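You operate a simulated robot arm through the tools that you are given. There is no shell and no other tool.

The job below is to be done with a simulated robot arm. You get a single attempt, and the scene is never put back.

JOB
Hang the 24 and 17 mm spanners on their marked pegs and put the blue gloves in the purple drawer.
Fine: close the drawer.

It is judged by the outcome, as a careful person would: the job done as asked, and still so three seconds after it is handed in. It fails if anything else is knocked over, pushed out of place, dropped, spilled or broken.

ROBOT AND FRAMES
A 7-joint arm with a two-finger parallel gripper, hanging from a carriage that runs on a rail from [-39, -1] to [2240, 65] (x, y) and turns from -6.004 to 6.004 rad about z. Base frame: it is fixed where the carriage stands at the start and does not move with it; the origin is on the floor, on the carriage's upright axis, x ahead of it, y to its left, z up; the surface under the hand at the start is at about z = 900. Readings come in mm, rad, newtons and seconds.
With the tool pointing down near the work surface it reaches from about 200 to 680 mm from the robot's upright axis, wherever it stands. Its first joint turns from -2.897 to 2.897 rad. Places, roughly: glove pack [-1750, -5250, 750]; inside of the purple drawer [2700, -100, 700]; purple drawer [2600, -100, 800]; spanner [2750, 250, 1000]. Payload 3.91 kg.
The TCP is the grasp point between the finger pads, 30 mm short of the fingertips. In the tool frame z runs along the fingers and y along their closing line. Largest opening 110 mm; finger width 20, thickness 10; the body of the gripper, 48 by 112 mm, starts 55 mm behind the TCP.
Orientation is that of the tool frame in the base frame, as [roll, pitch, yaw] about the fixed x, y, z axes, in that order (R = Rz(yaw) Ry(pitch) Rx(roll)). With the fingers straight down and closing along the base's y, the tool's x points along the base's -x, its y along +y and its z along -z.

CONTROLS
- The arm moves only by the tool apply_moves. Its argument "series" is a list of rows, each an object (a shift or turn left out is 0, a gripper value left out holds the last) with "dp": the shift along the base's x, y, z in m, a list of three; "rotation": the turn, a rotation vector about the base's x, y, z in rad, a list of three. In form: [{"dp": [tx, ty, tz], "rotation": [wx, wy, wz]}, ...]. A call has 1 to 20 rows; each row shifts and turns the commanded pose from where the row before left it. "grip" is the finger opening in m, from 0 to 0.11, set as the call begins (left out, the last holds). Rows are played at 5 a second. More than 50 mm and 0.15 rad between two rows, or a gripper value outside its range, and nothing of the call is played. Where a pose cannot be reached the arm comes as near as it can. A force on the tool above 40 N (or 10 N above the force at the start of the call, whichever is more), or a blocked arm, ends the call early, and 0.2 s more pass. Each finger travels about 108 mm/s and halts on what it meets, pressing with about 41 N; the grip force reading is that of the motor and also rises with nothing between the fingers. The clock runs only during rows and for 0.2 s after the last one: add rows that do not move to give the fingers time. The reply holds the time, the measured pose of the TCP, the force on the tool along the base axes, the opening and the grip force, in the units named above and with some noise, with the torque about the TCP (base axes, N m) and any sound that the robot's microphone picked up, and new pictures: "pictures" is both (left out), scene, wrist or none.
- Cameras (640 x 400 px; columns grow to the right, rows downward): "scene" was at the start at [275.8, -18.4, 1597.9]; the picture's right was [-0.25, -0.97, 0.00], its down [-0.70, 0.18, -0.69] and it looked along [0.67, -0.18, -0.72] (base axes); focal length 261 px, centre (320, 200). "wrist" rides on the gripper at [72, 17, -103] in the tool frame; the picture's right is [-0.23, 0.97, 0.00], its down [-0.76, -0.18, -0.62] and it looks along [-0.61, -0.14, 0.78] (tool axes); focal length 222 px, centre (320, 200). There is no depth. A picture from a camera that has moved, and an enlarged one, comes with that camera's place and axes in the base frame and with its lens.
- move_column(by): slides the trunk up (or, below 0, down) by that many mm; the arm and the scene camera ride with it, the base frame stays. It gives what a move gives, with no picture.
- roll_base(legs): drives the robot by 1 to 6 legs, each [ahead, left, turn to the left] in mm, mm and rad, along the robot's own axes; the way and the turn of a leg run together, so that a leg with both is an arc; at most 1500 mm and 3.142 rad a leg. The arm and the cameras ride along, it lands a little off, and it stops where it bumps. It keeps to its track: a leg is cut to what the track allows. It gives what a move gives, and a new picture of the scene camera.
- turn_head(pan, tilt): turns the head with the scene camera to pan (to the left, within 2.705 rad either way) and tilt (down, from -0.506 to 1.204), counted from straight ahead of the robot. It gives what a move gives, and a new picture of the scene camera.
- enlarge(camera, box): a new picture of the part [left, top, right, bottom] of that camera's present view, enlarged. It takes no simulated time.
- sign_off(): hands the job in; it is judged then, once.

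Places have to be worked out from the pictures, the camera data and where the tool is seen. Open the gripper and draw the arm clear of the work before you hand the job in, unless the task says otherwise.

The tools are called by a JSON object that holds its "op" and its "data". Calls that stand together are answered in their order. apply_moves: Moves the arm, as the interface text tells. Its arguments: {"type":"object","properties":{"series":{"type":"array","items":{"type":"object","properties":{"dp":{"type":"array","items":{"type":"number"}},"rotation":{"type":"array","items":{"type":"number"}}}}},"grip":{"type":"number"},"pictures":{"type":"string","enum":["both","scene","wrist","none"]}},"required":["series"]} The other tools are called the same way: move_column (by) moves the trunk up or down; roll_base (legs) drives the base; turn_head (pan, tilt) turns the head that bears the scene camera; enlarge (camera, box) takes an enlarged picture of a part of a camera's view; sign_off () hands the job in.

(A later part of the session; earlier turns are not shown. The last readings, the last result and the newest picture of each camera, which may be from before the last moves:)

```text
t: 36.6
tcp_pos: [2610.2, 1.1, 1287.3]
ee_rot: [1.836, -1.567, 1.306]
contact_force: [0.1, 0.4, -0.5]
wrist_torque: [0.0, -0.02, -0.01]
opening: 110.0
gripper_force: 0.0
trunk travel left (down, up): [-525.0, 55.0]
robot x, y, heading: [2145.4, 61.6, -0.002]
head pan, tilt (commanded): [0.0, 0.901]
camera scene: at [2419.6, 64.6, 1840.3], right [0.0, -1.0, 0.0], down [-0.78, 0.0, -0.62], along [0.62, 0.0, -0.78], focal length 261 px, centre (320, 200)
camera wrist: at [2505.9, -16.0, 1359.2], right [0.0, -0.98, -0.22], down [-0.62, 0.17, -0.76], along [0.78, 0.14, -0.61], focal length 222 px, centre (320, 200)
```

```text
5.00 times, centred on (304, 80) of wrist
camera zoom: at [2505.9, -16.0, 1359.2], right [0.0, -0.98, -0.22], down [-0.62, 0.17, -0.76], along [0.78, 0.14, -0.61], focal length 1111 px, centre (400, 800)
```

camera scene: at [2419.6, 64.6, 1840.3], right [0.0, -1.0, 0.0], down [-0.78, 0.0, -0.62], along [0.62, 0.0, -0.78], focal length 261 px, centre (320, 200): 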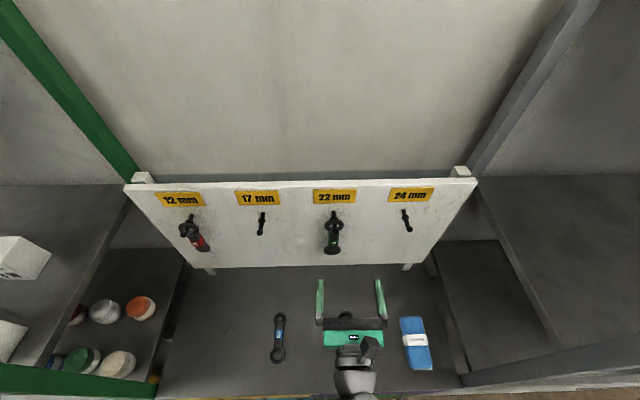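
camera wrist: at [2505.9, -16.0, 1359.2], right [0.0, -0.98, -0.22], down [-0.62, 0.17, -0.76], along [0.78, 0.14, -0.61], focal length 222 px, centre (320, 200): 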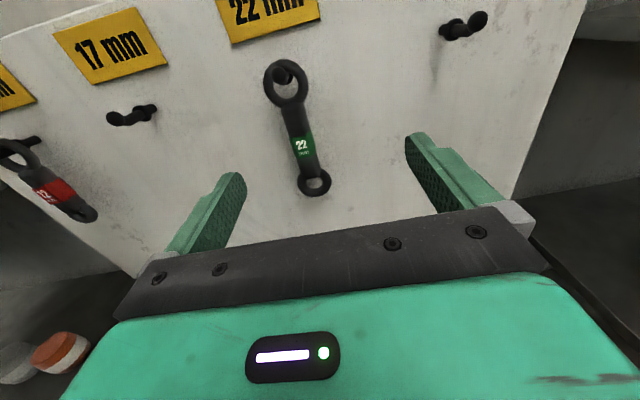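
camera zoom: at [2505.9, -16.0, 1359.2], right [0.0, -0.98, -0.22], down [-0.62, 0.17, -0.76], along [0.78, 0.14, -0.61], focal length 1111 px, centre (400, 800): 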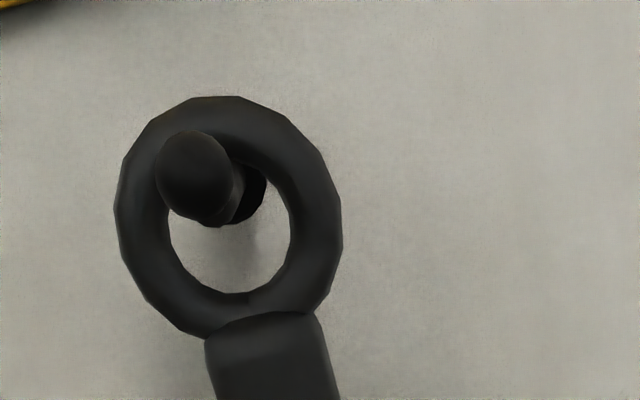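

Triangulated: 24 peg's ball tip at about [2737, −141, 1330], its collar at x≈2778, z≈1322; 17 peg's collar near [2765, 201, 1326]; board face x≈2800. Rings have a ~27 mm hole against a ~15 mm ball. I'll take one more zoom for the 17 ball, then reverse back to the tool-down yaw π pose for picking.

{"op": "enlarge", "data": {"camera": "scene", "box": [235, 200, 299, 240]}}

{"op": "apply_moves", "data": {"series": [{"dp": [-0.01, 0, 0], "rotation": [0, 0.15, 0]}, {"dp": [-0.01, 0, 0], "rotation": [0, 0.15, 0]}, {"dp": [-0.01, 0, 0], "rotation": [0, 0.15, 0]}, {"dp": [-0.01, 0, 0], "rotation": [0, 0.15, 0]}, {"dp": [-0.01, 0, 0], "rotation": [0, 0.15, 0]}, {"dp": [-0.01, 0, 0], "rotation": [0, 0.15, 0]}, {"dp": [-0.01, 0, 0], "rotation": [0, 0.15, 0]}, {"rotation": [0, 0.15, 0]}, {"rotation": [0, 0.15, 0]}, {"rotation": [0, 0.15, 0]}, {"rotation": [0, 0.068, 0]}], "pictures": "none"}}

{"op": "apply_moves", "data": {"series": [{"rotation": [0, 0, 0.15]}, {"rotation": [0, 0, 0.15]}, {"rotation": [0, 0, 0.15]}, {"rotation": [0, 0, 0.15]}, {"rotation": [0, 0, 0.15]}, {"rotation": [0, 0, 0.15]}, {"rotation": [0, 0, 0.15]}, {"rotation": [0, 0, 0.15]}, {"rotation": [0, 0, 0.15]}, {"rotation": [0, 0, 0.15]}, {"rotation": [0, 0, 0.15]}, {"rotation": [0, 0, 0.15]}, {"rotation": [0, 0, 0.15]}, {"rotation": [0, 0, 0.15]}, {"rotation": [0, 0, 0.15]}, {"rotation": [0, 0, 0.15]}, {"rotation": [0, 0, 0.15]}, {"rotation": [0, 0, 0.15]}, {"rotation": [0, 0, 0.15]}, {"rotation": [0, 0, 0.15]}], "pictures": "both"}}

```text
10.00 times, centred on (267, 220) of scene
camera zoom: at [2419.6, 64.6, 1840.3], right [0.0, -1.0, 0.0], down [-0.78, 0.0, -0.62], along [0.62, 0.0, -0.78], focal length 2610 px, centre (850, 0)
```

zoom: 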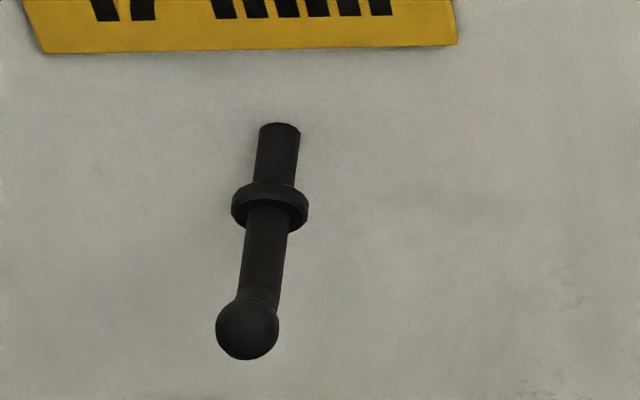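

```text
t: 39.0
tcp_pos: [2540.0, 0.3, 1287.8]
ee_rot: [3.139, -0.002, 0.006]
contact_force: [-0.1, -0.2, 0.1]
wrist_torque: [0.0, 0.0, 0.03]
opening: 110.1
gripper_force: 0.0
trunk travel left (down, up): [-525.0, 55.0]
robot x, y, heading: [2147.4, 61.3, 0.0]
head pan, tilt (commanded): [0.0, 0.901]
```

```text
t: 43.2
tcp_pos: [2540.1, 1.7, 1288.0]
ee_rot: [3.14, -0.001, 3.005]
contact_force: [-0.1, -0.8, 0.0]
wrist_torque: [-0.02, 0.02, 0.0]
opening: 109.9
gripper_force: 0.2
trunk travel left (down, up): [-525.0, 55.0]
robot x, y, heading: [2149.6, 61.6, 0.002]
head pan, tilt (commanded): [0.0, 0.901]
camera scene: at [2419.6, 64.6, 1840.2], right [0.0, -1.0, 0.0], down [-0.78, 0.0, -0.62], along [0.62, 0.0, -0.78], focal length 261 px, centre (320, 200)
camera wrist: at [2470.0, 27.2, 1390.9], right [0.36, 0.93, 0.0], down [0.73, -0.28, 0.62], along [0.58, -0.22, -0.78], focal length 222 px, centre (320, 200)
```

scene: 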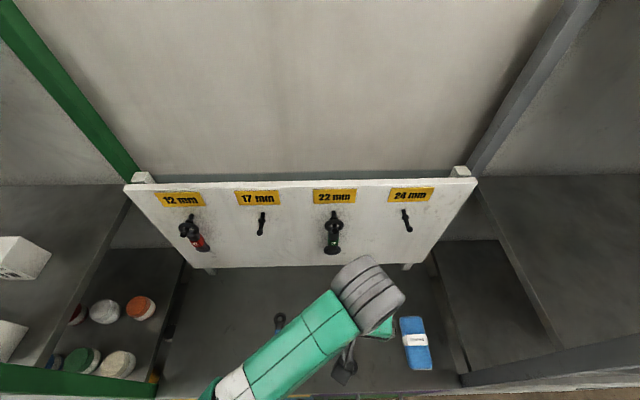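
wrist: 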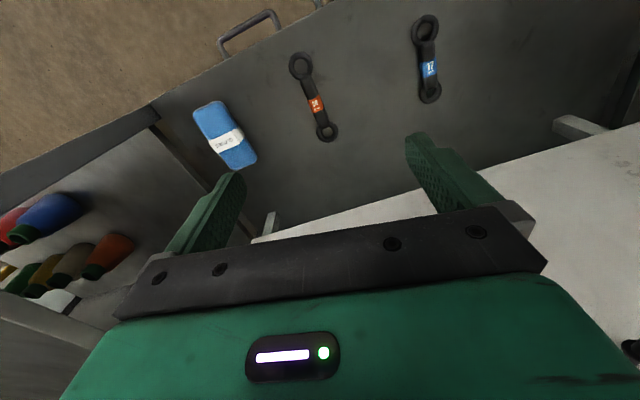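

17 peg's ball tip works out to about [2727, 199, 1333]. Now I'll zoom on the 24 mm spanner in the wrist view for a precise grasp.

{"op": "enlarge", "data": {"camera": "wrist", "box": [250, 40, 378, 150]}}

```text
3.64 times, centred on (314, 95) of wrist
camera zoom: at [2470.0, 27.2, 1390.9], right [0.36, 0.93, 0.0], down [0.73, -0.28, 0.62], along [0.58, -0.22, -0.78], focal length 808 px, centre (342, 582)
```

zoom: 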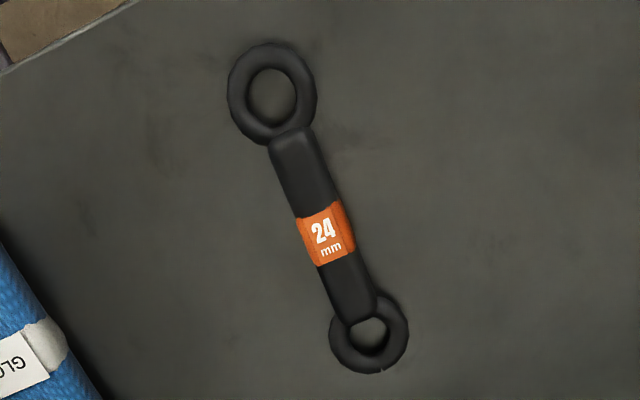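

The 24's grip point (about 52 mm behind the big ring centre) is at roughly [2570, −28.5], with the shank turned +0.03 rad. I'll lower the trunk first to bring the cabinet top into comfortable reach, then align.

{"op": "move_column", "data": {"by": -200}}

{"op": "apply_moves", "data": {"series": [{"dp": [0.03, -0.03, 0], "rotation": [0, 0, 0.0825]}, {"dp": [0, 0, -0.03], "rotation": [0, 0, 0.0825]}, {"dp": [0, 0, -0.04]}], "pictures": "both"}}

```text
t: 45.4
tcp_pos: [2539.6, 1.7, 1087.6]
ee_rot: [3.14, -0.001, 3.004]
contact_force: [-1.1, -0.5, 0.5]
wrist_torque: [0.02, 0.02, 0.01]
opening: 109.9
gripper_force: 0.0
trunk travel left (down, up): [-325.0, 255.0]
robot x, y, heading: [2148.1, 59.8, -0.001]
head pan, tilt (commanded): [0.0, 0.901]
```

```text
t: 46.1
tcp_pos: [2571.1, -27.9, 1018.8]
ee_rot: [3.14, -0.002, -3.115]
contact_force: [0.1, 0.4, 1.0]
wrist_torque: [-0.01, 0.0, 0.01]
opening: 110.1
gripper_force: 0.3
trunk travel left (down, up): [-325.0, 255.0]
robot x, y, heading: [2148.5, 63.3, 0.001]
head pan, tilt (commanded): [0.0, 0.901]
camera scene: at [2419.6, 64.6, 1640.3], right [0.0, -1.0, 0.0], down [-0.78, 0.0, -0.62], along [0.62, 0.0, -0.78], focal length 261 px, centre (320, 200)
camera wrist: at [2497.4, -13.7, 1122.0], right [0.2, 0.98, 0.0], down [0.77, -0.16, 0.62], along [0.61, -0.12, -0.78], focal length 222 px, centre (320, 200)
```

scene: 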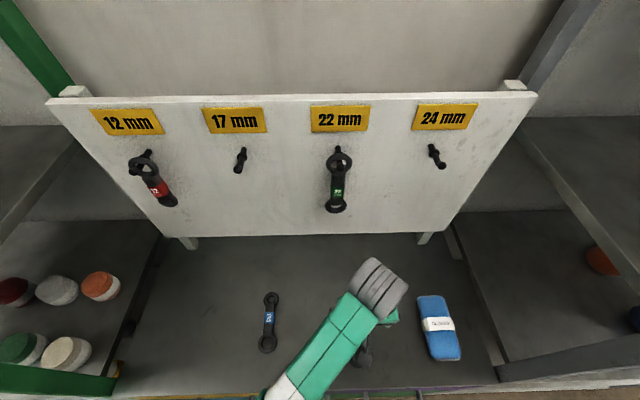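
wrist: 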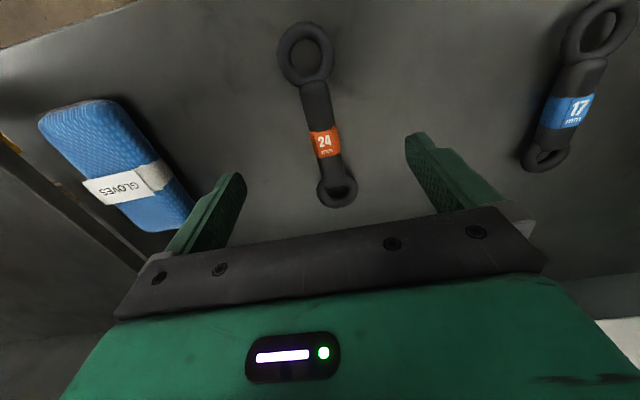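

The shank is centred between the fingers. I'll descend to TCP z≈938 (fingertips ≈908) and look again.

{"op": "apply_moves", "data": {"series": [{"dp": [0, 0, -0.03]}, {"dp": [0, 0, -0.03]}, {"dp": [0, 0, -0.02]}], "pictures": "both"}}

```text
t: 47.0
tcp_pos: [2569.2, -28.8, 937.3]
ee_rot: [3.142, 0.001, -3.116]
contact_force: [-0.3, 0.1, -0.3]
wrist_torque: [-0.03, 0.01, -0.01]
opening: 109.7
gripper_force: 0.2
trunk travel left (down, up): [-325.0, 255.0]
robot x, y, heading: [2147.5, 60.6, 0.002]
head pan, tilt (commanded): [0.0, 0.901]
camera scene: at [2419.6, 64.6, 1640.2], right [0.0, -1.0, 0.0], down [-0.78, 0.0, -0.62], along [0.62, 0.0, -0.78], focal length 261 px, centre (320, 200)
camera wrist: at [2496.4, -14.9, 1041.1], right [0.2, 0.98, 0.0], down [0.77, -0.16, 0.62], along [0.61, -0.12, -0.78], focal length 222 px, centre (320, 200)
```

scene: 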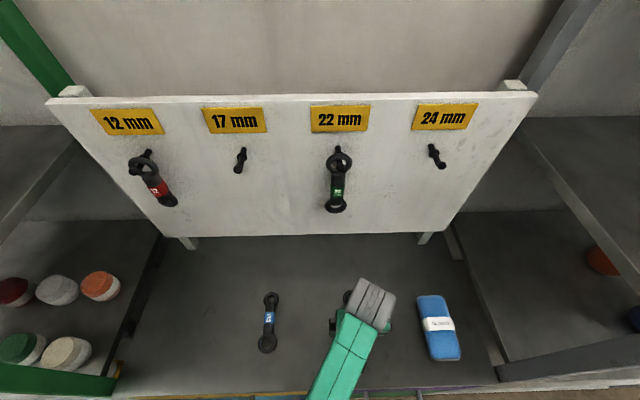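
wrist: 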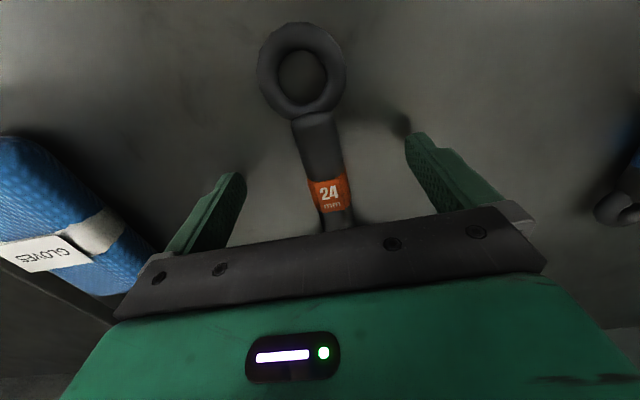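

Fingers straddle the shank between the ring and the tag. I'll lower in small steps toward the surface, watching the force.

{"op": "apply_moves", "data": {"series": [{"dp": [0, 0, -0.004]}, {"dp": [0, 0, -0.004]}, {"dp": [0, 0, -0.003]}], "pictures": "wrist"}}

```text
t: 47.8
tcp_pos: [2569.0, -29.0, 930.5]
ee_rot: [-3.14, 0.002, -3.115]
contact_force: [-6.9, -1.0, 19.6]
wrist_torque: [0.34, 0.4, 0.4]
opening: 108.8
gripper_force: 0.0
trunk travel left (down, up): [-325.0, 255.0]
robot x, y, heading: [2148.0, 60.9, 0.006]
head pan, tilt (commanded): [0.0, 0.901]
stopped in row 3: the force on the tool passed its limit at 48 N (the readings are from after the stop); the commanded pose is now the measured one
camera wrist: at [2496.3, -14.9, 1033.3], right [0.2, 0.98, 0.0], down [0.77, -0.16, 0.62], along [0.61, -0.13, -0.78], focal length 222 px, centre (320, 200)
```

wrist: 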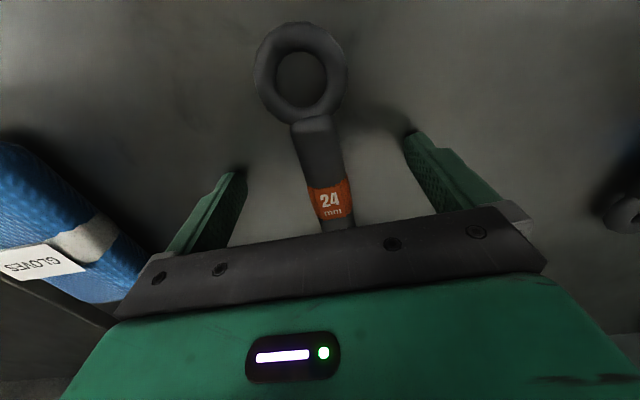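

The fingertips touched the cabinet top, so it's at z≈900. I'll raise 2 mm and close on the shank.

{"op": "apply_moves", "data": {"series": [{"dp": [0, 0, 0.002]}, {"dp": [0, 0, 0]}], "pictures": "none"}}

{"op": "apply_moves", "data": {"series": [{"dp": [0, 0, 0]}, {"dp": [0, 0, 0]}, {"dp": [0, 0, 0]}, {"dp": [0, 0, 0]}, {"dp": [0, 0, 0]}], "grip": 0.0, "pictures": "both"}}

```text
t: 48.4
tcp_pos: [2568.8, -28.1, 931.7]
ee_rot: [-3.141, 0.0, -3.114]
contact_force: [0.0, 0.3, 0.1]
wrist_torque: [0.0, -0.04, -0.01]
opening: 110.1
gripper_force: 0.1
trunk travel left (down, up): [-325.0, 255.0]
robot x, y, heading: [2144.6, 62.7, -0.0]
head pan, tilt (commanded): [0.0, 0.901]
```

```text
t: 49.5
tcp_pos: [2570.8, -28.2, 931.5]
ee_rot: [3.141, 0.001, -3.116]
contact_force: [0.7, 0.6, -0.4]
wrist_torque: [0.03, -0.08, 0.08]
opening: 25.1
gripper_force: 40.7
trunk travel left (down, up): [-325.0, 255.0]
robot x, y, heading: [2146.2, 57.6, 0.005]
head pan, tilt (commanded): [0.0, 0.901]
camera scene: at [2419.5, 64.6, 1640.2], right [0.0, -1.0, 0.0], down [-0.78, 0.0, -0.62], along [0.62, 0.0, -0.78], focal length 261 px, centre (320, 200)
camera wrist: at [2496.8, -14.0, 1034.7], right [0.2, 0.98, 0.0], down [0.77, -0.16, 0.62], along [0.61, -0.13, -0.78], focal length 222 px, centre (320, 200)
```

scene: 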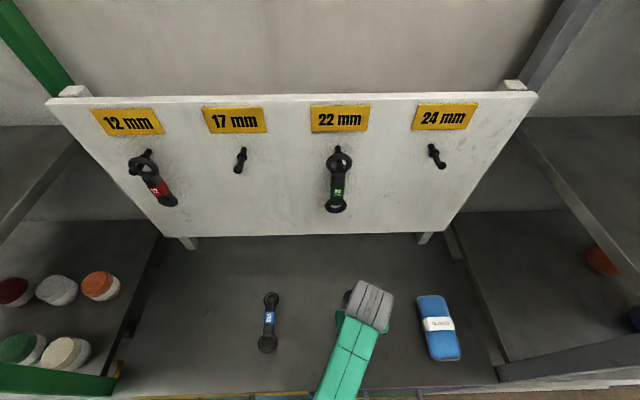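
wrist: 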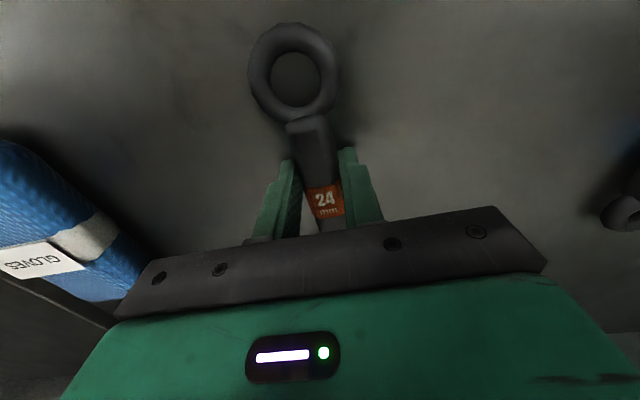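

The 24 mm spanner is gripped (25 mm, 41 N). I'll lift it straight up and then raise the trunk back to the tested configuration.

{"op": "apply_moves", "data": {"series": [{"dp": [0, 0, 0.01]}, {"dp": [0, 0, 0.03]}, {"dp": [0, 0, 0.04]}, {"dp": [0, 0, 0.04]}, {"dp": [0, 0, 0.036]}], "pictures": "both"}}

{"op": "move_column", "data": {"by": 200}}

```text
t: 50.8
tcp_pos: [2568.5, -27.6, 1087.0]
ee_rot: [3.14, -0.002, -3.116]
contact_force: [-0.3, 0.2, -2.3]
wrist_torque: [0.02, 0.04, 0.01]
opening: 25.4
gripper_force: 40.8
trunk travel left (down, up): [-325.0, 255.0]
robot x, y, heading: [2144.0, 61.6, -0.003]
head pan, tilt (commanded): [0.0, 0.901]
camera scene: at [2419.3, 64.5, 1640.1], right [0.0, -1.0, 0.0], down [-0.78, 0.0, -0.62], along [0.62, 0.0, -0.78], focal length 261 px, centre (320, 200)
camera wrist: at [2495.2, -13.3, 1190.1], right [0.2, 0.98, 0.0], down [0.77, -0.16, 0.62], along [0.61, -0.12, -0.78], focal length 222 px, centre (320, 200)
```

scene: 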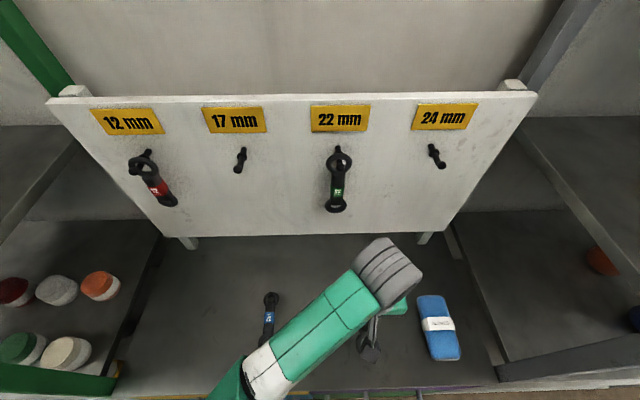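
wrist: 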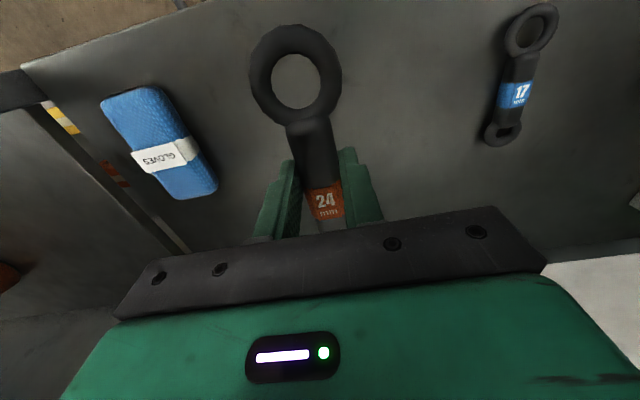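

```text
t: 52.9
tcp_pos: [2568.3, -27.8, 1287.0]
ee_rot: [3.141, 0.0, -3.115]
contact_force: [-1.0, 0.7, -1.7]
wrist_torque: [0.02, 0.04, -0.03]
opening: 25.5
gripper_force: 40.8
trunk travel left (down, up): [-525.0, 55.0]
robot x, y, heading: [2144.6, 59.6, 0.009]
head pan, tilt (commanded): [0.0, 0.901]
```

The ring sits at tool offset about [+51, −2, +25] mm. I'll move back slightly and make the half turn (negative yaw), as tested.

{"op": "apply_moves", "data": {"series": [{"dp": [-0.014, 0.014, 0], "rotation": [0, 0, -0.084]}, {"dp": [-0.014, 0.014, 0], "rotation": [0, 0, -0.084]}, {"rotation": [0, 0, -0.15]}, {"rotation": [0, 0, -0.15]}, {"rotation": [0, 0, -0.15]}, {"rotation": [0, 0, -0.15]}, {"rotation": [0, 0, -0.15]}, {"rotation": [0, 0, -0.15]}, {"rotation": [0, 0, -0.15]}, {"rotation": [0, 0, -0.15]}, {"rotation": [0, 0, -0.15]}, {"rotation": [0, 0, -0.15]}], "pictures": "none"}}

{"op": "apply_moves", "data": {"series": [{"rotation": [0, 0, -0.15]}, {"rotation": [0, 0, -0.15]}, {"rotation": [0, 0, -0.15]}, {"rotation": [0, 0, -0.15]}, {"rotation": [0, 0, -0.15]}, {"rotation": [0, 0, -0.15]}, {"rotation": [0, 0, -0.15]}, {"rotation": [0, 0, -0.15]}, {"rotation": [0, 0, -0.15]}, {"rotation": [0, 0, -0.15]}], "pictures": "both"}}

```text
t: 55.5
tcp_pos: [2540.6, 1.4, 1287.5]
ee_rot: [3.141, 0.001, 1.498]
contact_force: [-0.2, -0.3, -2.9]
wrist_torque: [0.06, 0.02, 0.01]
opening: 25.5
gripper_force: 41.0
trunk travel left (down, up): [-525.0, 55.0]
robot x, y, heading: [2146.9, 61.2, 0.002]
head pan, tilt (commanded): [0.0, 0.901]
```

```text
t: 57.7
tcp_pos: [2539.9, 0.3, 1287.3]
ee_rot: [3.141, 0.001, 0.0]
contact_force: [-0.4, -0.1, -1.4]
wrist_torque: [-0.04, -0.05, -0.02]
opening: 25.2
gripper_force: 40.6
trunk travel left (down, up): [-525.0, 55.0]
robot x, y, heading: [2146.4, 63.0, 0.004]
head pan, tilt (commanded): [0.0, 0.901]
camera scene: at [2419.4, 64.5, 1840.2], right [0.0, -1.0, 0.0], down [-0.78, 0.0, -0.62], along [0.62, 0.0, -0.78], focal length 261 px, centre (320, 200)
camera wrist: at [2612.6, -17.1, 1390.4], right [-0.23, -0.97, 0.0], down [-0.76, 0.18, 0.62], along [-0.61, 0.14, -0.78], focal length 222 px, centre (320, 200)
```

scene: 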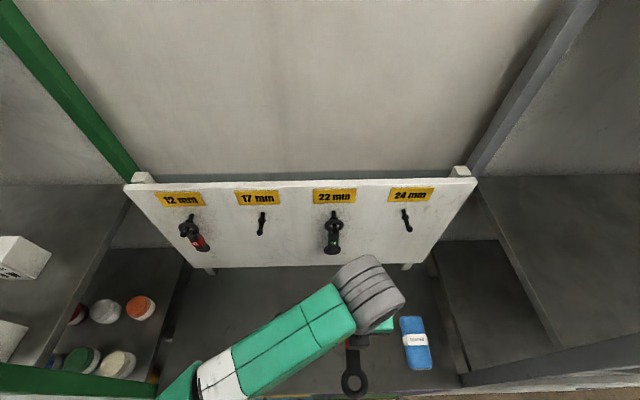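
wrist: 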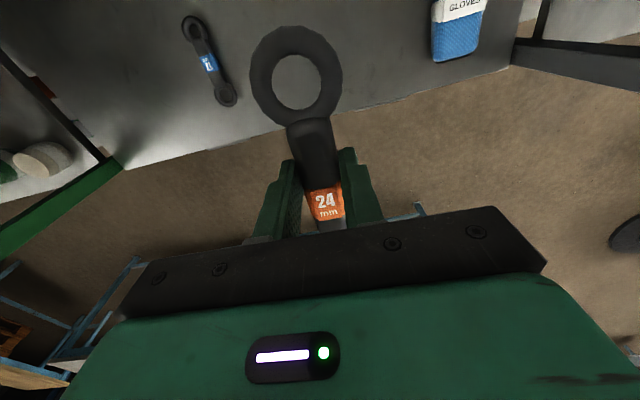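

Yaw 0 with the spanner firm. Now pitch up to horizontal, as tested.

{"op": "apply_moves", "data": {"series": [{"dp": [0.01, 0, 0], "rotation": [0, -0.15, 0]}, {"dp": [0.01, 0, 0], "rotation": [0, -0.15, 0]}, {"dp": [0.01, 0, 0], "rotation": [0, -0.15, 0]}, {"dp": [0.01, 0, 0], "rotation": [0, -0.15, 0]}, {"dp": [0.01, 0, 0], "rotation": [0, -0.15, 0]}, {"dp": [0.01, 0, 0], "rotation": [0, -0.15, 0]}, {"rotation": [0, -0.15, 0]}, {"rotation": [0, -0.15, 0]}, {"rotation": [0, -0.15, 0]}, {"rotation": [0, -0.15, 0]}, {"rotation": [0, -0.07, 0]}], "pictures": "both"}}

```text
t: 60.1
tcp_pos: [2600.6, 0.2, 1286.8]
ee_rot: [1.991, -1.569, 1.15]
contact_force: [-0.4, -0.1, -2.6]
wrist_torque: [0.01, 0.02, -0.02]
opening: 25.5
gripper_force: 41.0
trunk travel left (down, up): [-525.0, 55.0]
robot x, y, heading: [2142.5, 60.0, 0.001]
head pan, tilt (commanded): [0.0, 0.901]
camera scene: at [2419.4, 64.6, 1840.2], right [0.0, -1.0, 0.0], down [-0.78, 0.0, -0.62], along [0.62, 0.0, -0.78], focal length 261 px, centre (320, 200)
camera wrist: at [2497.5, -17.0, 1359.1], right [0.0, -0.97, -0.23], down [-0.62, 0.18, -0.76], along [0.78, 0.14, -0.61], focal length 222 px, centre (320, 200)
```

scene: 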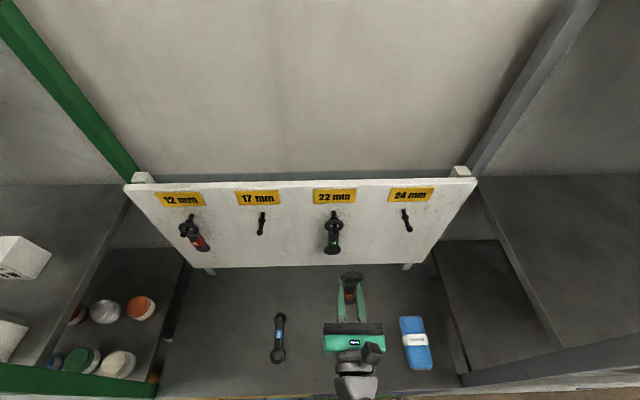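
wrist: 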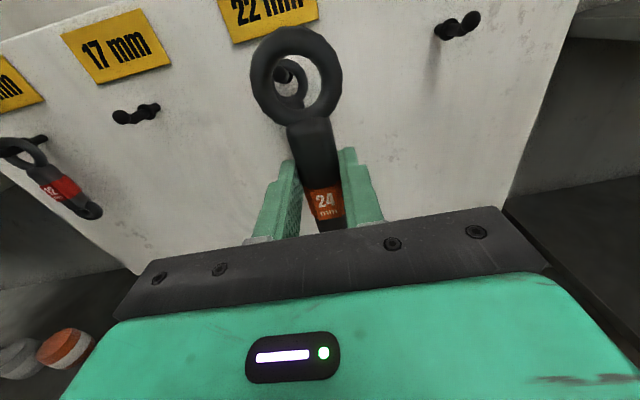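

Great view straight through the ring. Now I'll shift right toward the 24 peg (TCP y≈−142) and slightly down, staying at this distance.

{"op": "apply_moves", "data": {"series": [{"dp": [0, -0.036, 0]}, {"dp": [0, -0.036, -0.002]}, {"dp": [0, -0.036, -0.003]}, {"dp": [0, -0.035, -0.002]}, {"dp": [0.03, 0, 0], "rotation": [0, 0, 0.038]}, {"dp": [0.02, 0, 0]}], "pictures": "both"}}

```text
t: 61.5
tcp_pos: [2650.9, -144.5, 1280.3]
ee_rot: [2.602, -1.566, 0.581]
contact_force: [0.1, 0.4, -2.1]
wrist_torque: [-0.03, 0.02, 0.04]
opening: 25.4
gripper_force: 41.2
trunk travel left (down, up): [-525.0, 55.0]
robot x, y, heading: [2146.9, 61.2, 0.003]
head pan, tilt (commanded): [0.0, 0.901]
camera scene: at [2419.3, 64.5, 1840.2], right [0.0, -1.0, 0.0], down [-0.78, 0.0, -0.62], along [0.62, 0.0, -0.78], focal length 261 px, centre (320, 200)
camera wrist: at [2548.8, -163.9, 1353.2], right [0.04, -0.97, -0.23], down [-0.63, 0.15, -0.76], along [0.77, 0.17, -0.61], focal length 222 px, centre (320, 200)
```

scene: 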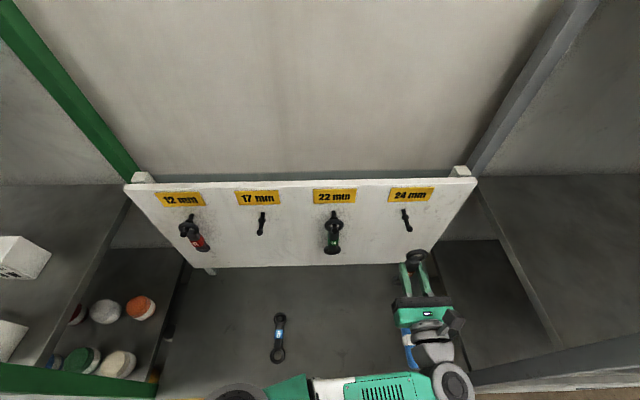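
wrist: 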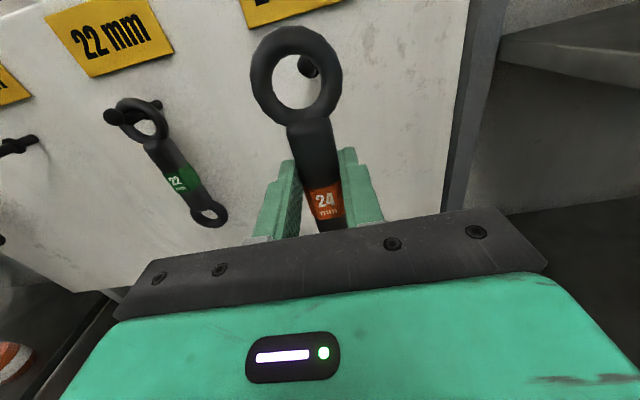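

The ball tip is visible inside the ring hole. I'll zoom to check alignment precisely before advancing.

{"op": "enlarge", "data": {"camera": "wrist", "box": [232, 10, 360, 140]}}

{"op": "enlarge", "data": {"camera": "scene", "box": [376, 190, 456, 280]}}

```text
3.08 times, centred on (296, 75) of wrist
camera zoom: at [2548.8, -163.9, 1353.2], right [0.04, -0.97, -0.23], down [-0.63, 0.15, -0.76], along [0.77, 0.17, -0.61], focal length 684 px, centre (394, 585)
```

zoom: 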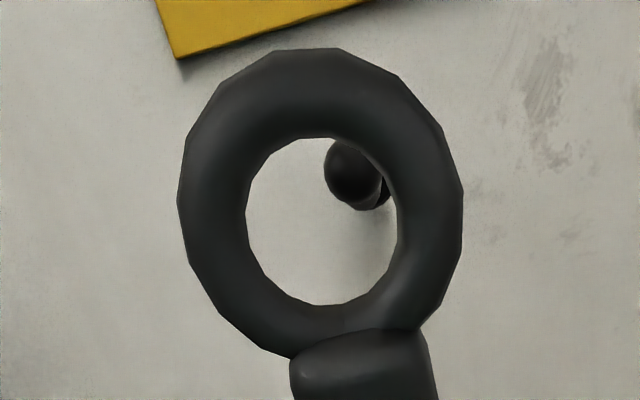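

```text
4.44 times, centred on (416, 235) of scene
camera zoom: at [2419.3, 64.5, 1840.2], right [0.0, -1.0, 0.0], down [-0.78, 0.0, -0.62], along [0.62, 0.0, -0.78], focal length 1160 px, centre (-107, 44)
```

zoom: 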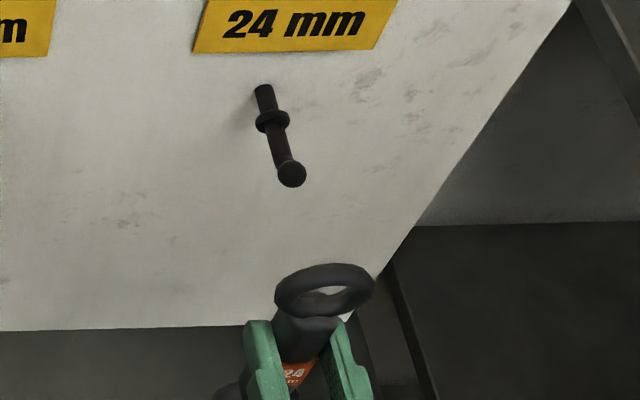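

Alignment is within about 2 mm. I'll correct −2 mm in y and −2 mm in z and advance 40 mm along the tool axis.

{"op": "apply_moves", "data": {"series": [{"dp": [0.01, -0.0016, -0.002]}, {"dp": [0.01, 0.0004, 0]}, {"dp": [0.01, 0.0004, 0]}, {"dp": [0.01, 0.0004, 0]}], "pictures": "both"}}

{"op": "enlarge", "data": {"camera": "wrist", "box": [232, 10, 360, 140]}}

{"op": "enlarge", "data": {"camera": "scene", "box": [376, 190, 456, 280]}}

```text
t: 62.5
tcp_pos: [2691.5, -143.4, 1276.5]
ee_rot: [2.624, -1.568, 0.559]
contact_force: [0.1, 0.0, -2.0]
wrist_torque: [0.03, 0.04, 0.04]
opening: 25.1
gripper_force: 40.6
trunk travel left (down, up): [-525.0, 55.0]
robot x, y, heading: [2145.9, 62.4, 0.003]
head pan, tilt (commanded): [0.0, 0.901]
camera scene: at [2419.4, 64.6, 1840.2], right [0.0, -1.0, 0.0], down [-0.78, 0.0, -0.62], along [0.62, 0.0, -0.78], focal length 261 px, centre (320, 200)
camera wrist: at [2588.0, -163.9, 1350.1], right [0.04, -0.97, -0.23], down [-0.63, 0.15, -0.76], along [0.77, 0.17, -0.61], focal length 222 px, centre (320, 200)
```

scene: 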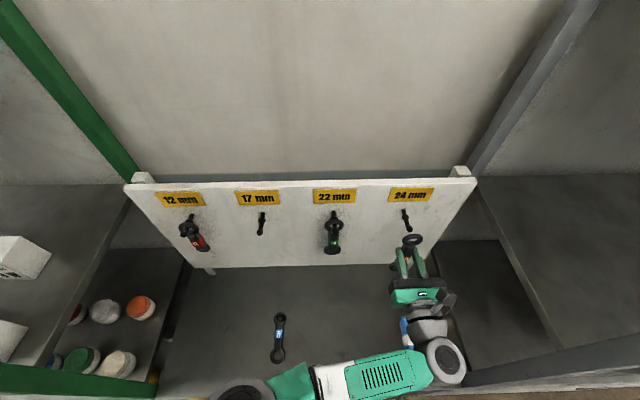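
wrist: 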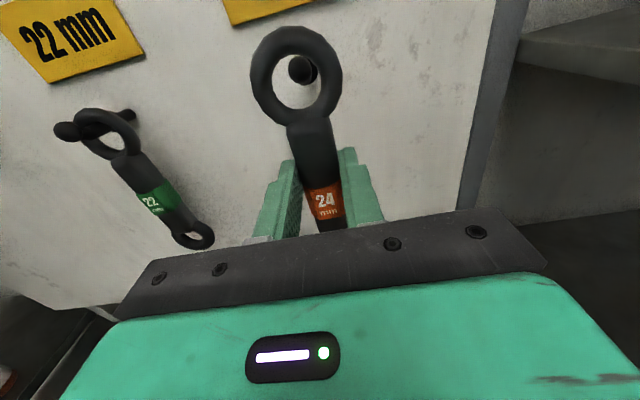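

```text
3.08 times, centred on (296, 75) of wrist
camera zoom: at [2588.0, -163.9, 1350.1], right [0.04, -0.97, -0.23], down [-0.63, 0.15, -0.76], along [0.77, 0.17, -0.61], focal length 684 px, centre (394, 585)
```

zoom: 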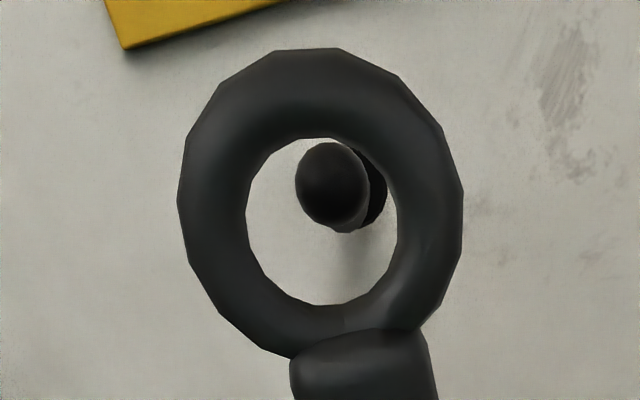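

```text
4.44 times, centred on (416, 235) of scene
camera zoom: at [2419.4, 64.6, 1840.2], right [0.0, -1.0, 0.0], down [-0.78, 0.0, -0.62], along [0.62, 0.0, -0.78], focal length 1160 px, centre (-107, 44)
```

zoom: 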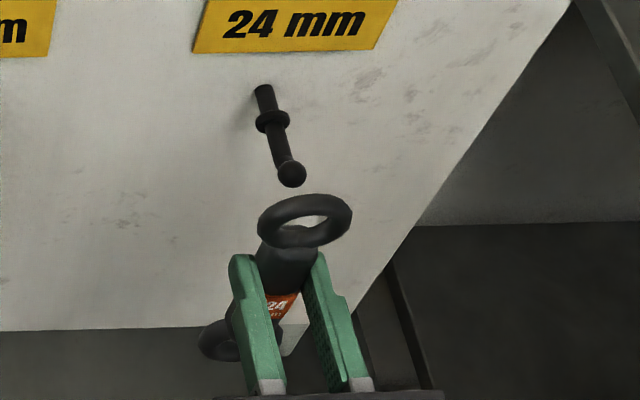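

Ball centre is ~2 mm above the ring centre and laterally within 1 mm, which leaves room for both the ball and the lower rod. I'll advance 26 mm more in small steps.

{"op": "apply_moves", "data": {"series": [{"dp": [0.007, 0, 0.0005]}, {"dp": [0.007, 0.0002, 0]}, {"dp": [0.006, 0.0002, 0]}, {"dp": [0.006, 0.0002, 0]}], "pictures": "both"}}

{"op": "enlarge", "data": {"camera": "wrist", "box": [232, 10, 360, 140]}}

{"op": "enlarge", "data": {"camera": "scene", "box": [376, 190, 456, 280]}}

```text
t: 63.5
tcp_pos: [2717.0, -143.4, 1277.5]
ee_rot: [2.654, -1.567, 0.524]
contact_force: [-0.1, 0.1, -1.2]
wrist_torque: [0.0, 0.04, -0.02]
opening: 25.4
gripper_force: 40.9
trunk travel left (down, up): [-525.0, 55.0]
robot x, y, heading: [2145.7, 61.8, 0.006]
head pan, tilt (commanded): [0.0, 0.901]
camera scene: at [2419.4, 64.6, 1840.2], right [0.0, -1.0, 0.0], down [-0.78, 0.0, -0.62], along [0.62, 0.0, -0.78], focal length 261 px, centre (320, 200)
camera wrist: at [2614.6, -164.1, 1351.1], right [0.04, -0.97, -0.23], down [-0.63, 0.15, -0.76], along [0.77, 0.17, -0.61], focal length 222 px, centre (320, 200)
```

scene: 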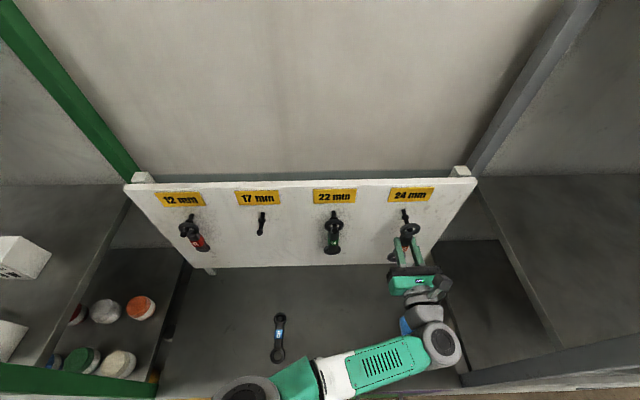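
wrist: 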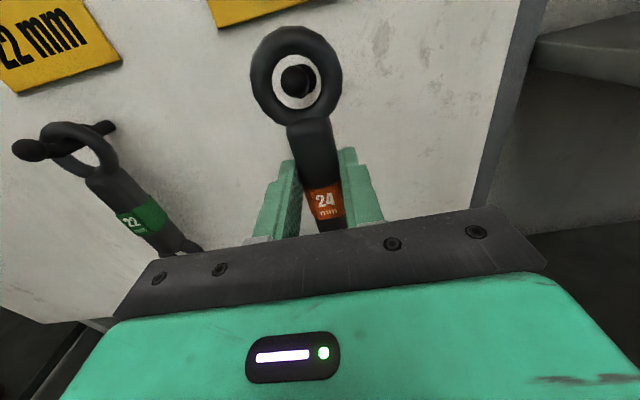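

```text
3.08 times, centred on (296, 75) of wrist
camera zoom: at [2614.6, -164.1, 1351.1], right [0.04, -0.97, -0.23], down [-0.63, 0.15, -0.76], along [0.77, 0.17, -0.61], focal length 684 px, centre (394, 585)
```

zoom: 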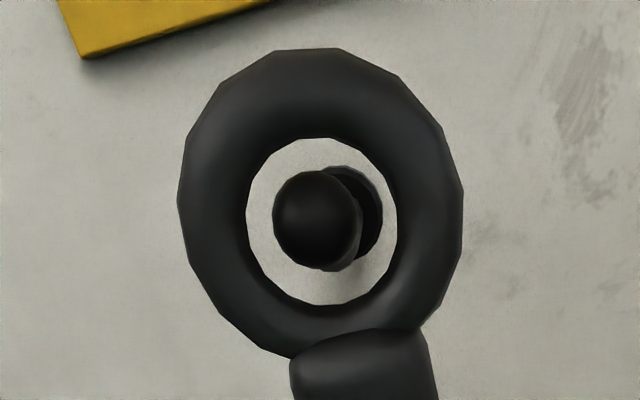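

```text
4.44 times, centred on (416, 235) of scene
camera zoom: at [2419.4, 64.6, 1840.2], right [0.0, -1.0, 0.0], down [-0.78, 0.0, -0.62], along [0.62, 0.0, -0.78], focal length 1160 px, centre (-107, 44)
```

zoom: 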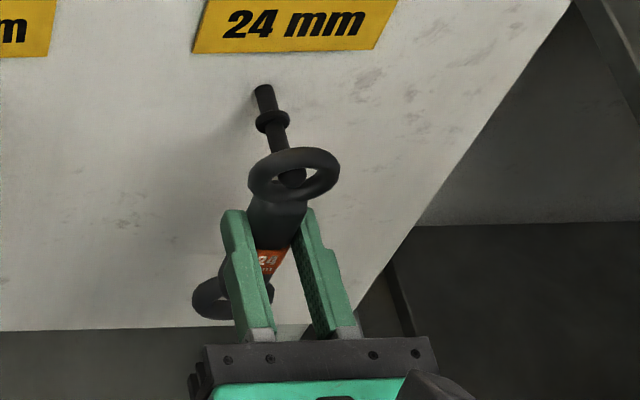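

The ball is now centred in the ring hole. I'll continue another 22 mm, lowering slightly to follow the rod behind the ball.

{"op": "apply_moves", "data": {"series": [{"dp": [0.006, 0.0002, 0]}, {"dp": [0.006, 0.0002, -0.001]}, {"dp": [0.005, 0.0002, -0.0015]}, {"dp": [0.005, 0.0002, -0.0015]}], "pictures": "both"}}

{"op": "enlarge", "data": {"camera": "wrist", "box": [232, 10, 360, 140]}}

{"op": "enlarge", "data": {"camera": "scene", "box": [376, 190, 456, 280]}}

```text
t: 64.5
tcp_pos: [2739.3, -141.5, 1274.7]
ee_rot: [2.512, -1.567, 0.668]
contact_force: [-0.7, 0.1, -1.7]
wrist_torque: [0.01, 0.03, 0.05]
opening: 25.3
gripper_force: 40.8
trunk travel left (down, up): [-525.0, 55.0]
robot x, y, heading: [2145.3, 60.7, 0.007]
head pan, tilt (commanded): [0.0, 0.901]
camera scene: at [2419.4, 64.6, 1840.2], right [0.0, -1.0, 0.0], down [-0.78, 0.0, -0.62], along [0.62, 0.0, -0.78], focal length 261 px, centre (320, 200)
camera wrist: at [2635.7, -163.0, 1347.9], right [0.04, -0.97, -0.23], down [-0.63, 0.15, -0.76], along [0.77, 0.17, -0.61], focal length 222 px, centre (320, 200)
```

scene: 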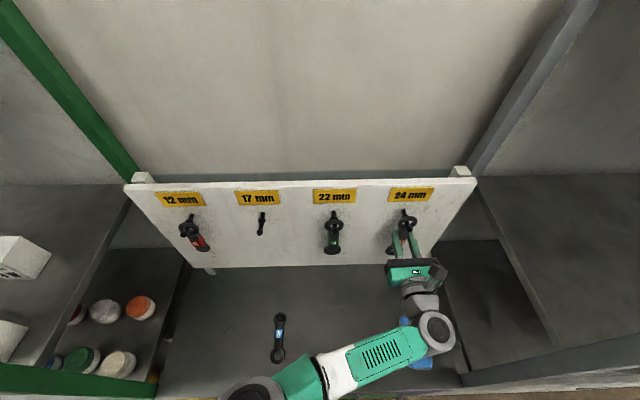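
wrist: 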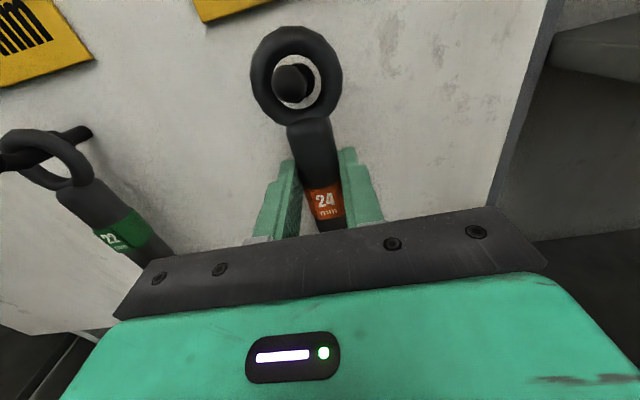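

```text
3.08 times, centred on (296, 75) of wrist
camera zoom: at [2635.7, -163.0, 1347.9], right [0.04, -0.97, -0.23], down [-0.63, 0.15, -0.76], along [0.77, 0.17, -0.61], focal length 684 px, centre (394, 585)
```

zoom: 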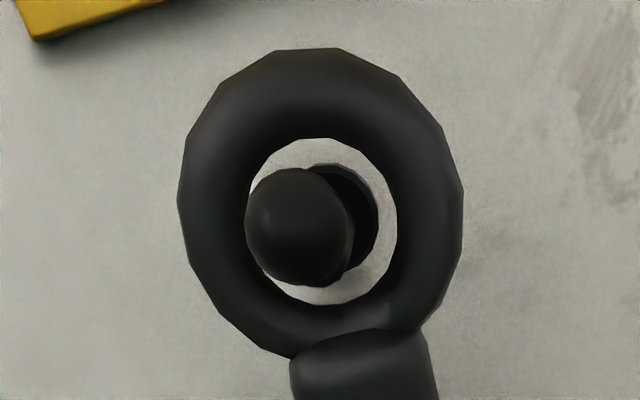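

```text
4.44 times, centred on (416, 235) of scene
camera zoom: at [2419.4, 64.6, 1840.2], right [0.0, -1.0, 0.0], down [-0.78, 0.0, -0.62], along [0.62, 0.0, -0.78], focal length 1160 px, centre (-107, 44)
```

zoom: 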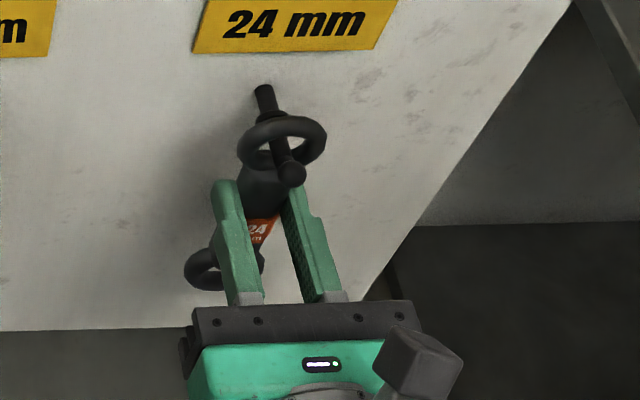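

The ring is past the ball and just in front of the collar. Now I'll lower it so the ring rests on the rod.

{"op": "apply_moves", "data": {"series": [{"dp": [0.001, 0, -0.002]}, {"dp": [0, 0, -0.002]}, {"dp": [0, 0, -0.002]}, {"dp": [0, 0, -0.002]}, {"dp": [0, 0, -0.001]}], "pictures": "wrist"}}

{"op": "enlarge", "data": {"camera": "wrist", "box": [232, 10, 360, 140]}}

```text
t: 65.7
tcp_pos: [2739.2, -141.5, 1266.5]
ee_rot: [2.347, -1.569, 0.83]
contact_force: [-2.4, -0.4, 1.9]
wrist_torque: [0.04, -0.06, -0.01]
opening: 25.5
gripper_force: 40.6
trunk travel left (down, up): [-525.0, 55.0]
robot x, y, heading: [2146.0, 61.7, -0.001]
head pan, tilt (commanded): [0.0, 0.901]
camera wrist: at [2637.6, -163.5, 1338.5], right [0.04, -0.97, -0.23], down [-0.63, 0.15, -0.76], along [0.78, 0.17, -0.61], focal length 222 px, centre (320, 200)
```

wrist: 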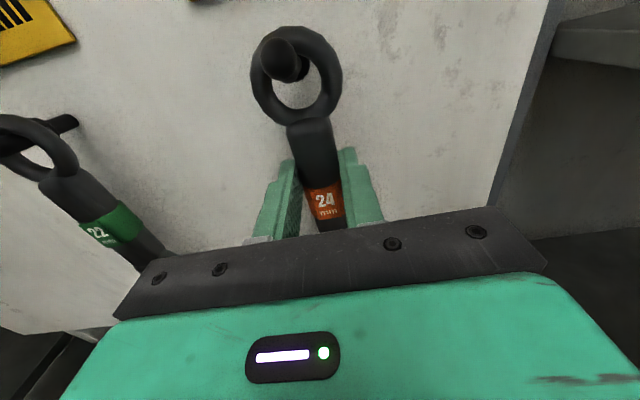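

```text
3.08 times, centred on (296, 75) of wrist
camera zoom: at [2637.6, -163.5, 1338.5], right [0.04, -0.97, -0.23], down [-0.63, 0.15, -0.76], along [0.78, 0.17, -0.61], focal length 684 px, centre (394, 585)
```

zoom: 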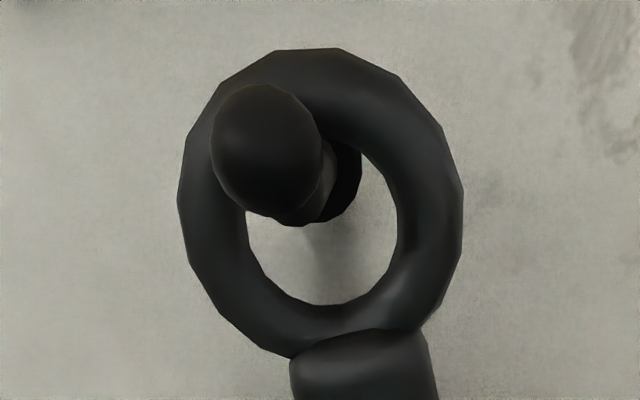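

Light contact: the ring now rests on the rod. I'll release.

{"op": "apply_moves", "data": {"series": [{"dp": [0, 0, 0]}, {"dp": [0, 0, 0]}, {"dp": [0, 0, 0]}], "grip": 0.07, "pictures": "both"}}

```text
t: 66.5
tcp_pos: [2740.2, -141.4, 1265.6]
ee_rot: [2.584, -1.568, 0.594]
contact_force: [-0.2, 1.1, 0.6]
wrist_torque: [0.0, -0.01, 0.01]
opening: 69.9
gripper_force: 0.0
trunk travel left (down, up): [-525.0, 55.0]
robot x, y, heading: [2145.5, 61.1, 0.001]
head pan, tilt (commanded): [0.0, 0.901]
camera scene: at [2419.4, 64.5, 1840.2], right [0.0, -1.0, 0.0], down [-0.78, 0.0, -0.62], along [0.62, 0.0, -0.78], focal length 261 px, centre (320, 200)
camera wrist: at [2637.7, -163.4, 1338.2], right [0.04, -0.97, -0.23], down [-0.63, 0.15, -0.76], along [0.77, 0.17, -0.61], focal length 222 px, centre (320, 200)
```

scene: 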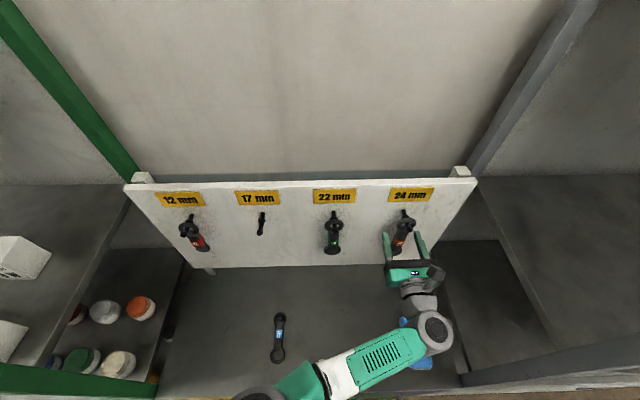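
wrist: 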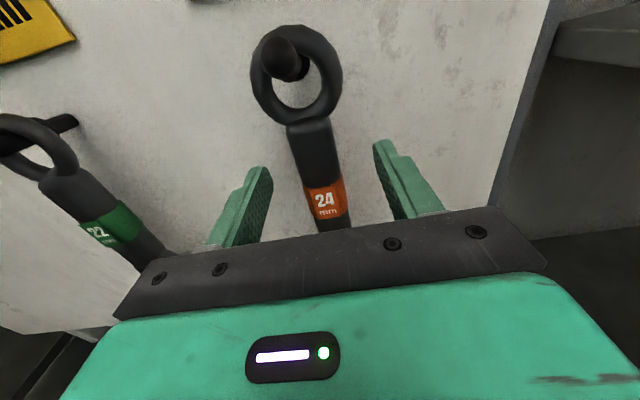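

The 24 mm spanner hangs freely. I'll retreat straight back along the tool axis.

{"op": "apply_moves", "data": {"series": [{"dp": [-0.02, -0.0008, 0]}, {"dp": [-0.03, -0.0011, 0]}, {"dp": [-0.04, -0.0015, 0]}, {"dp": [-0.04, 0, 0]}], "pictures": "both"}}

{"op": "enlarge", "data": {"camera": "scene", "box": [376, 180, 456, 280]}}

```text
t: 67.5
tcp_pos: [2608.2, -145.1, 1267.8]
ee_rot: [2.397, -1.57, 0.782]
contact_force: [-0.1, 0.1, 0.5]
wrist_torque: [0.0, 0.0, 0.03]
opening: 70.0
gripper_force: 0.1
trunk travel left (down, up): [-525.0, 55.0]
robot x, y, heading: [2145.7, 66.9, 0.007]
head pan, tilt (commanded): [0.0, 0.901]
camera scene: at [2419.5, 64.5, 1840.3], right [0.0, -1.0, 0.0], down [-0.78, 0.0, -0.62], along [0.62, 0.0, -0.78], focal length 261 px, centre (320, 200)
camera wrist: at [2506.5, -167.0, 1340.2], right [0.04, -0.97, -0.23], down [-0.63, 0.15, -0.76], along [0.78, 0.17, -0.61], focal length 222 px, centre (320, 200)
```

scene: 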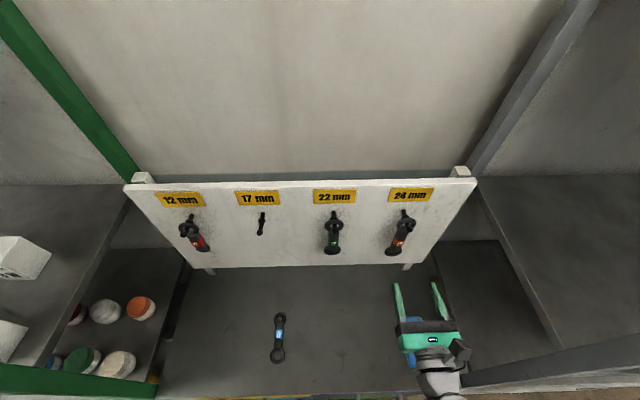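
wrist: 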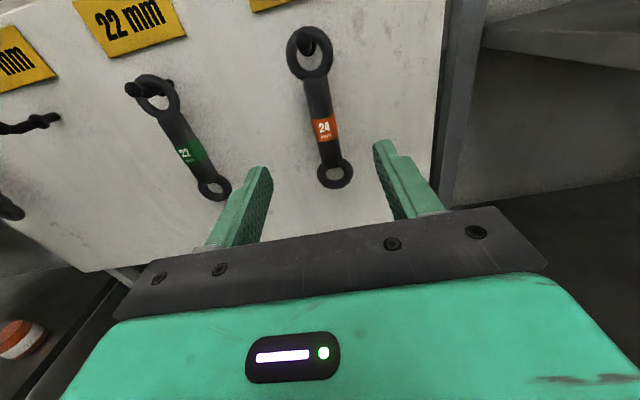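

```text
4.00 times, centred on (416, 230) of scene
camera zoom: at [2419.5, 64.5, 1840.3], right [0.0, -1.0, 0.0], down [-0.78, 0.0, -0.62], along [0.62, 0.0, -0.78], focal length 1044 px, centre (-64, 80)
```

zoom: 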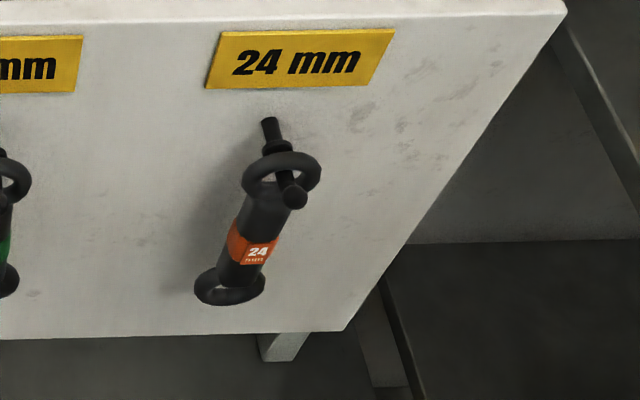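

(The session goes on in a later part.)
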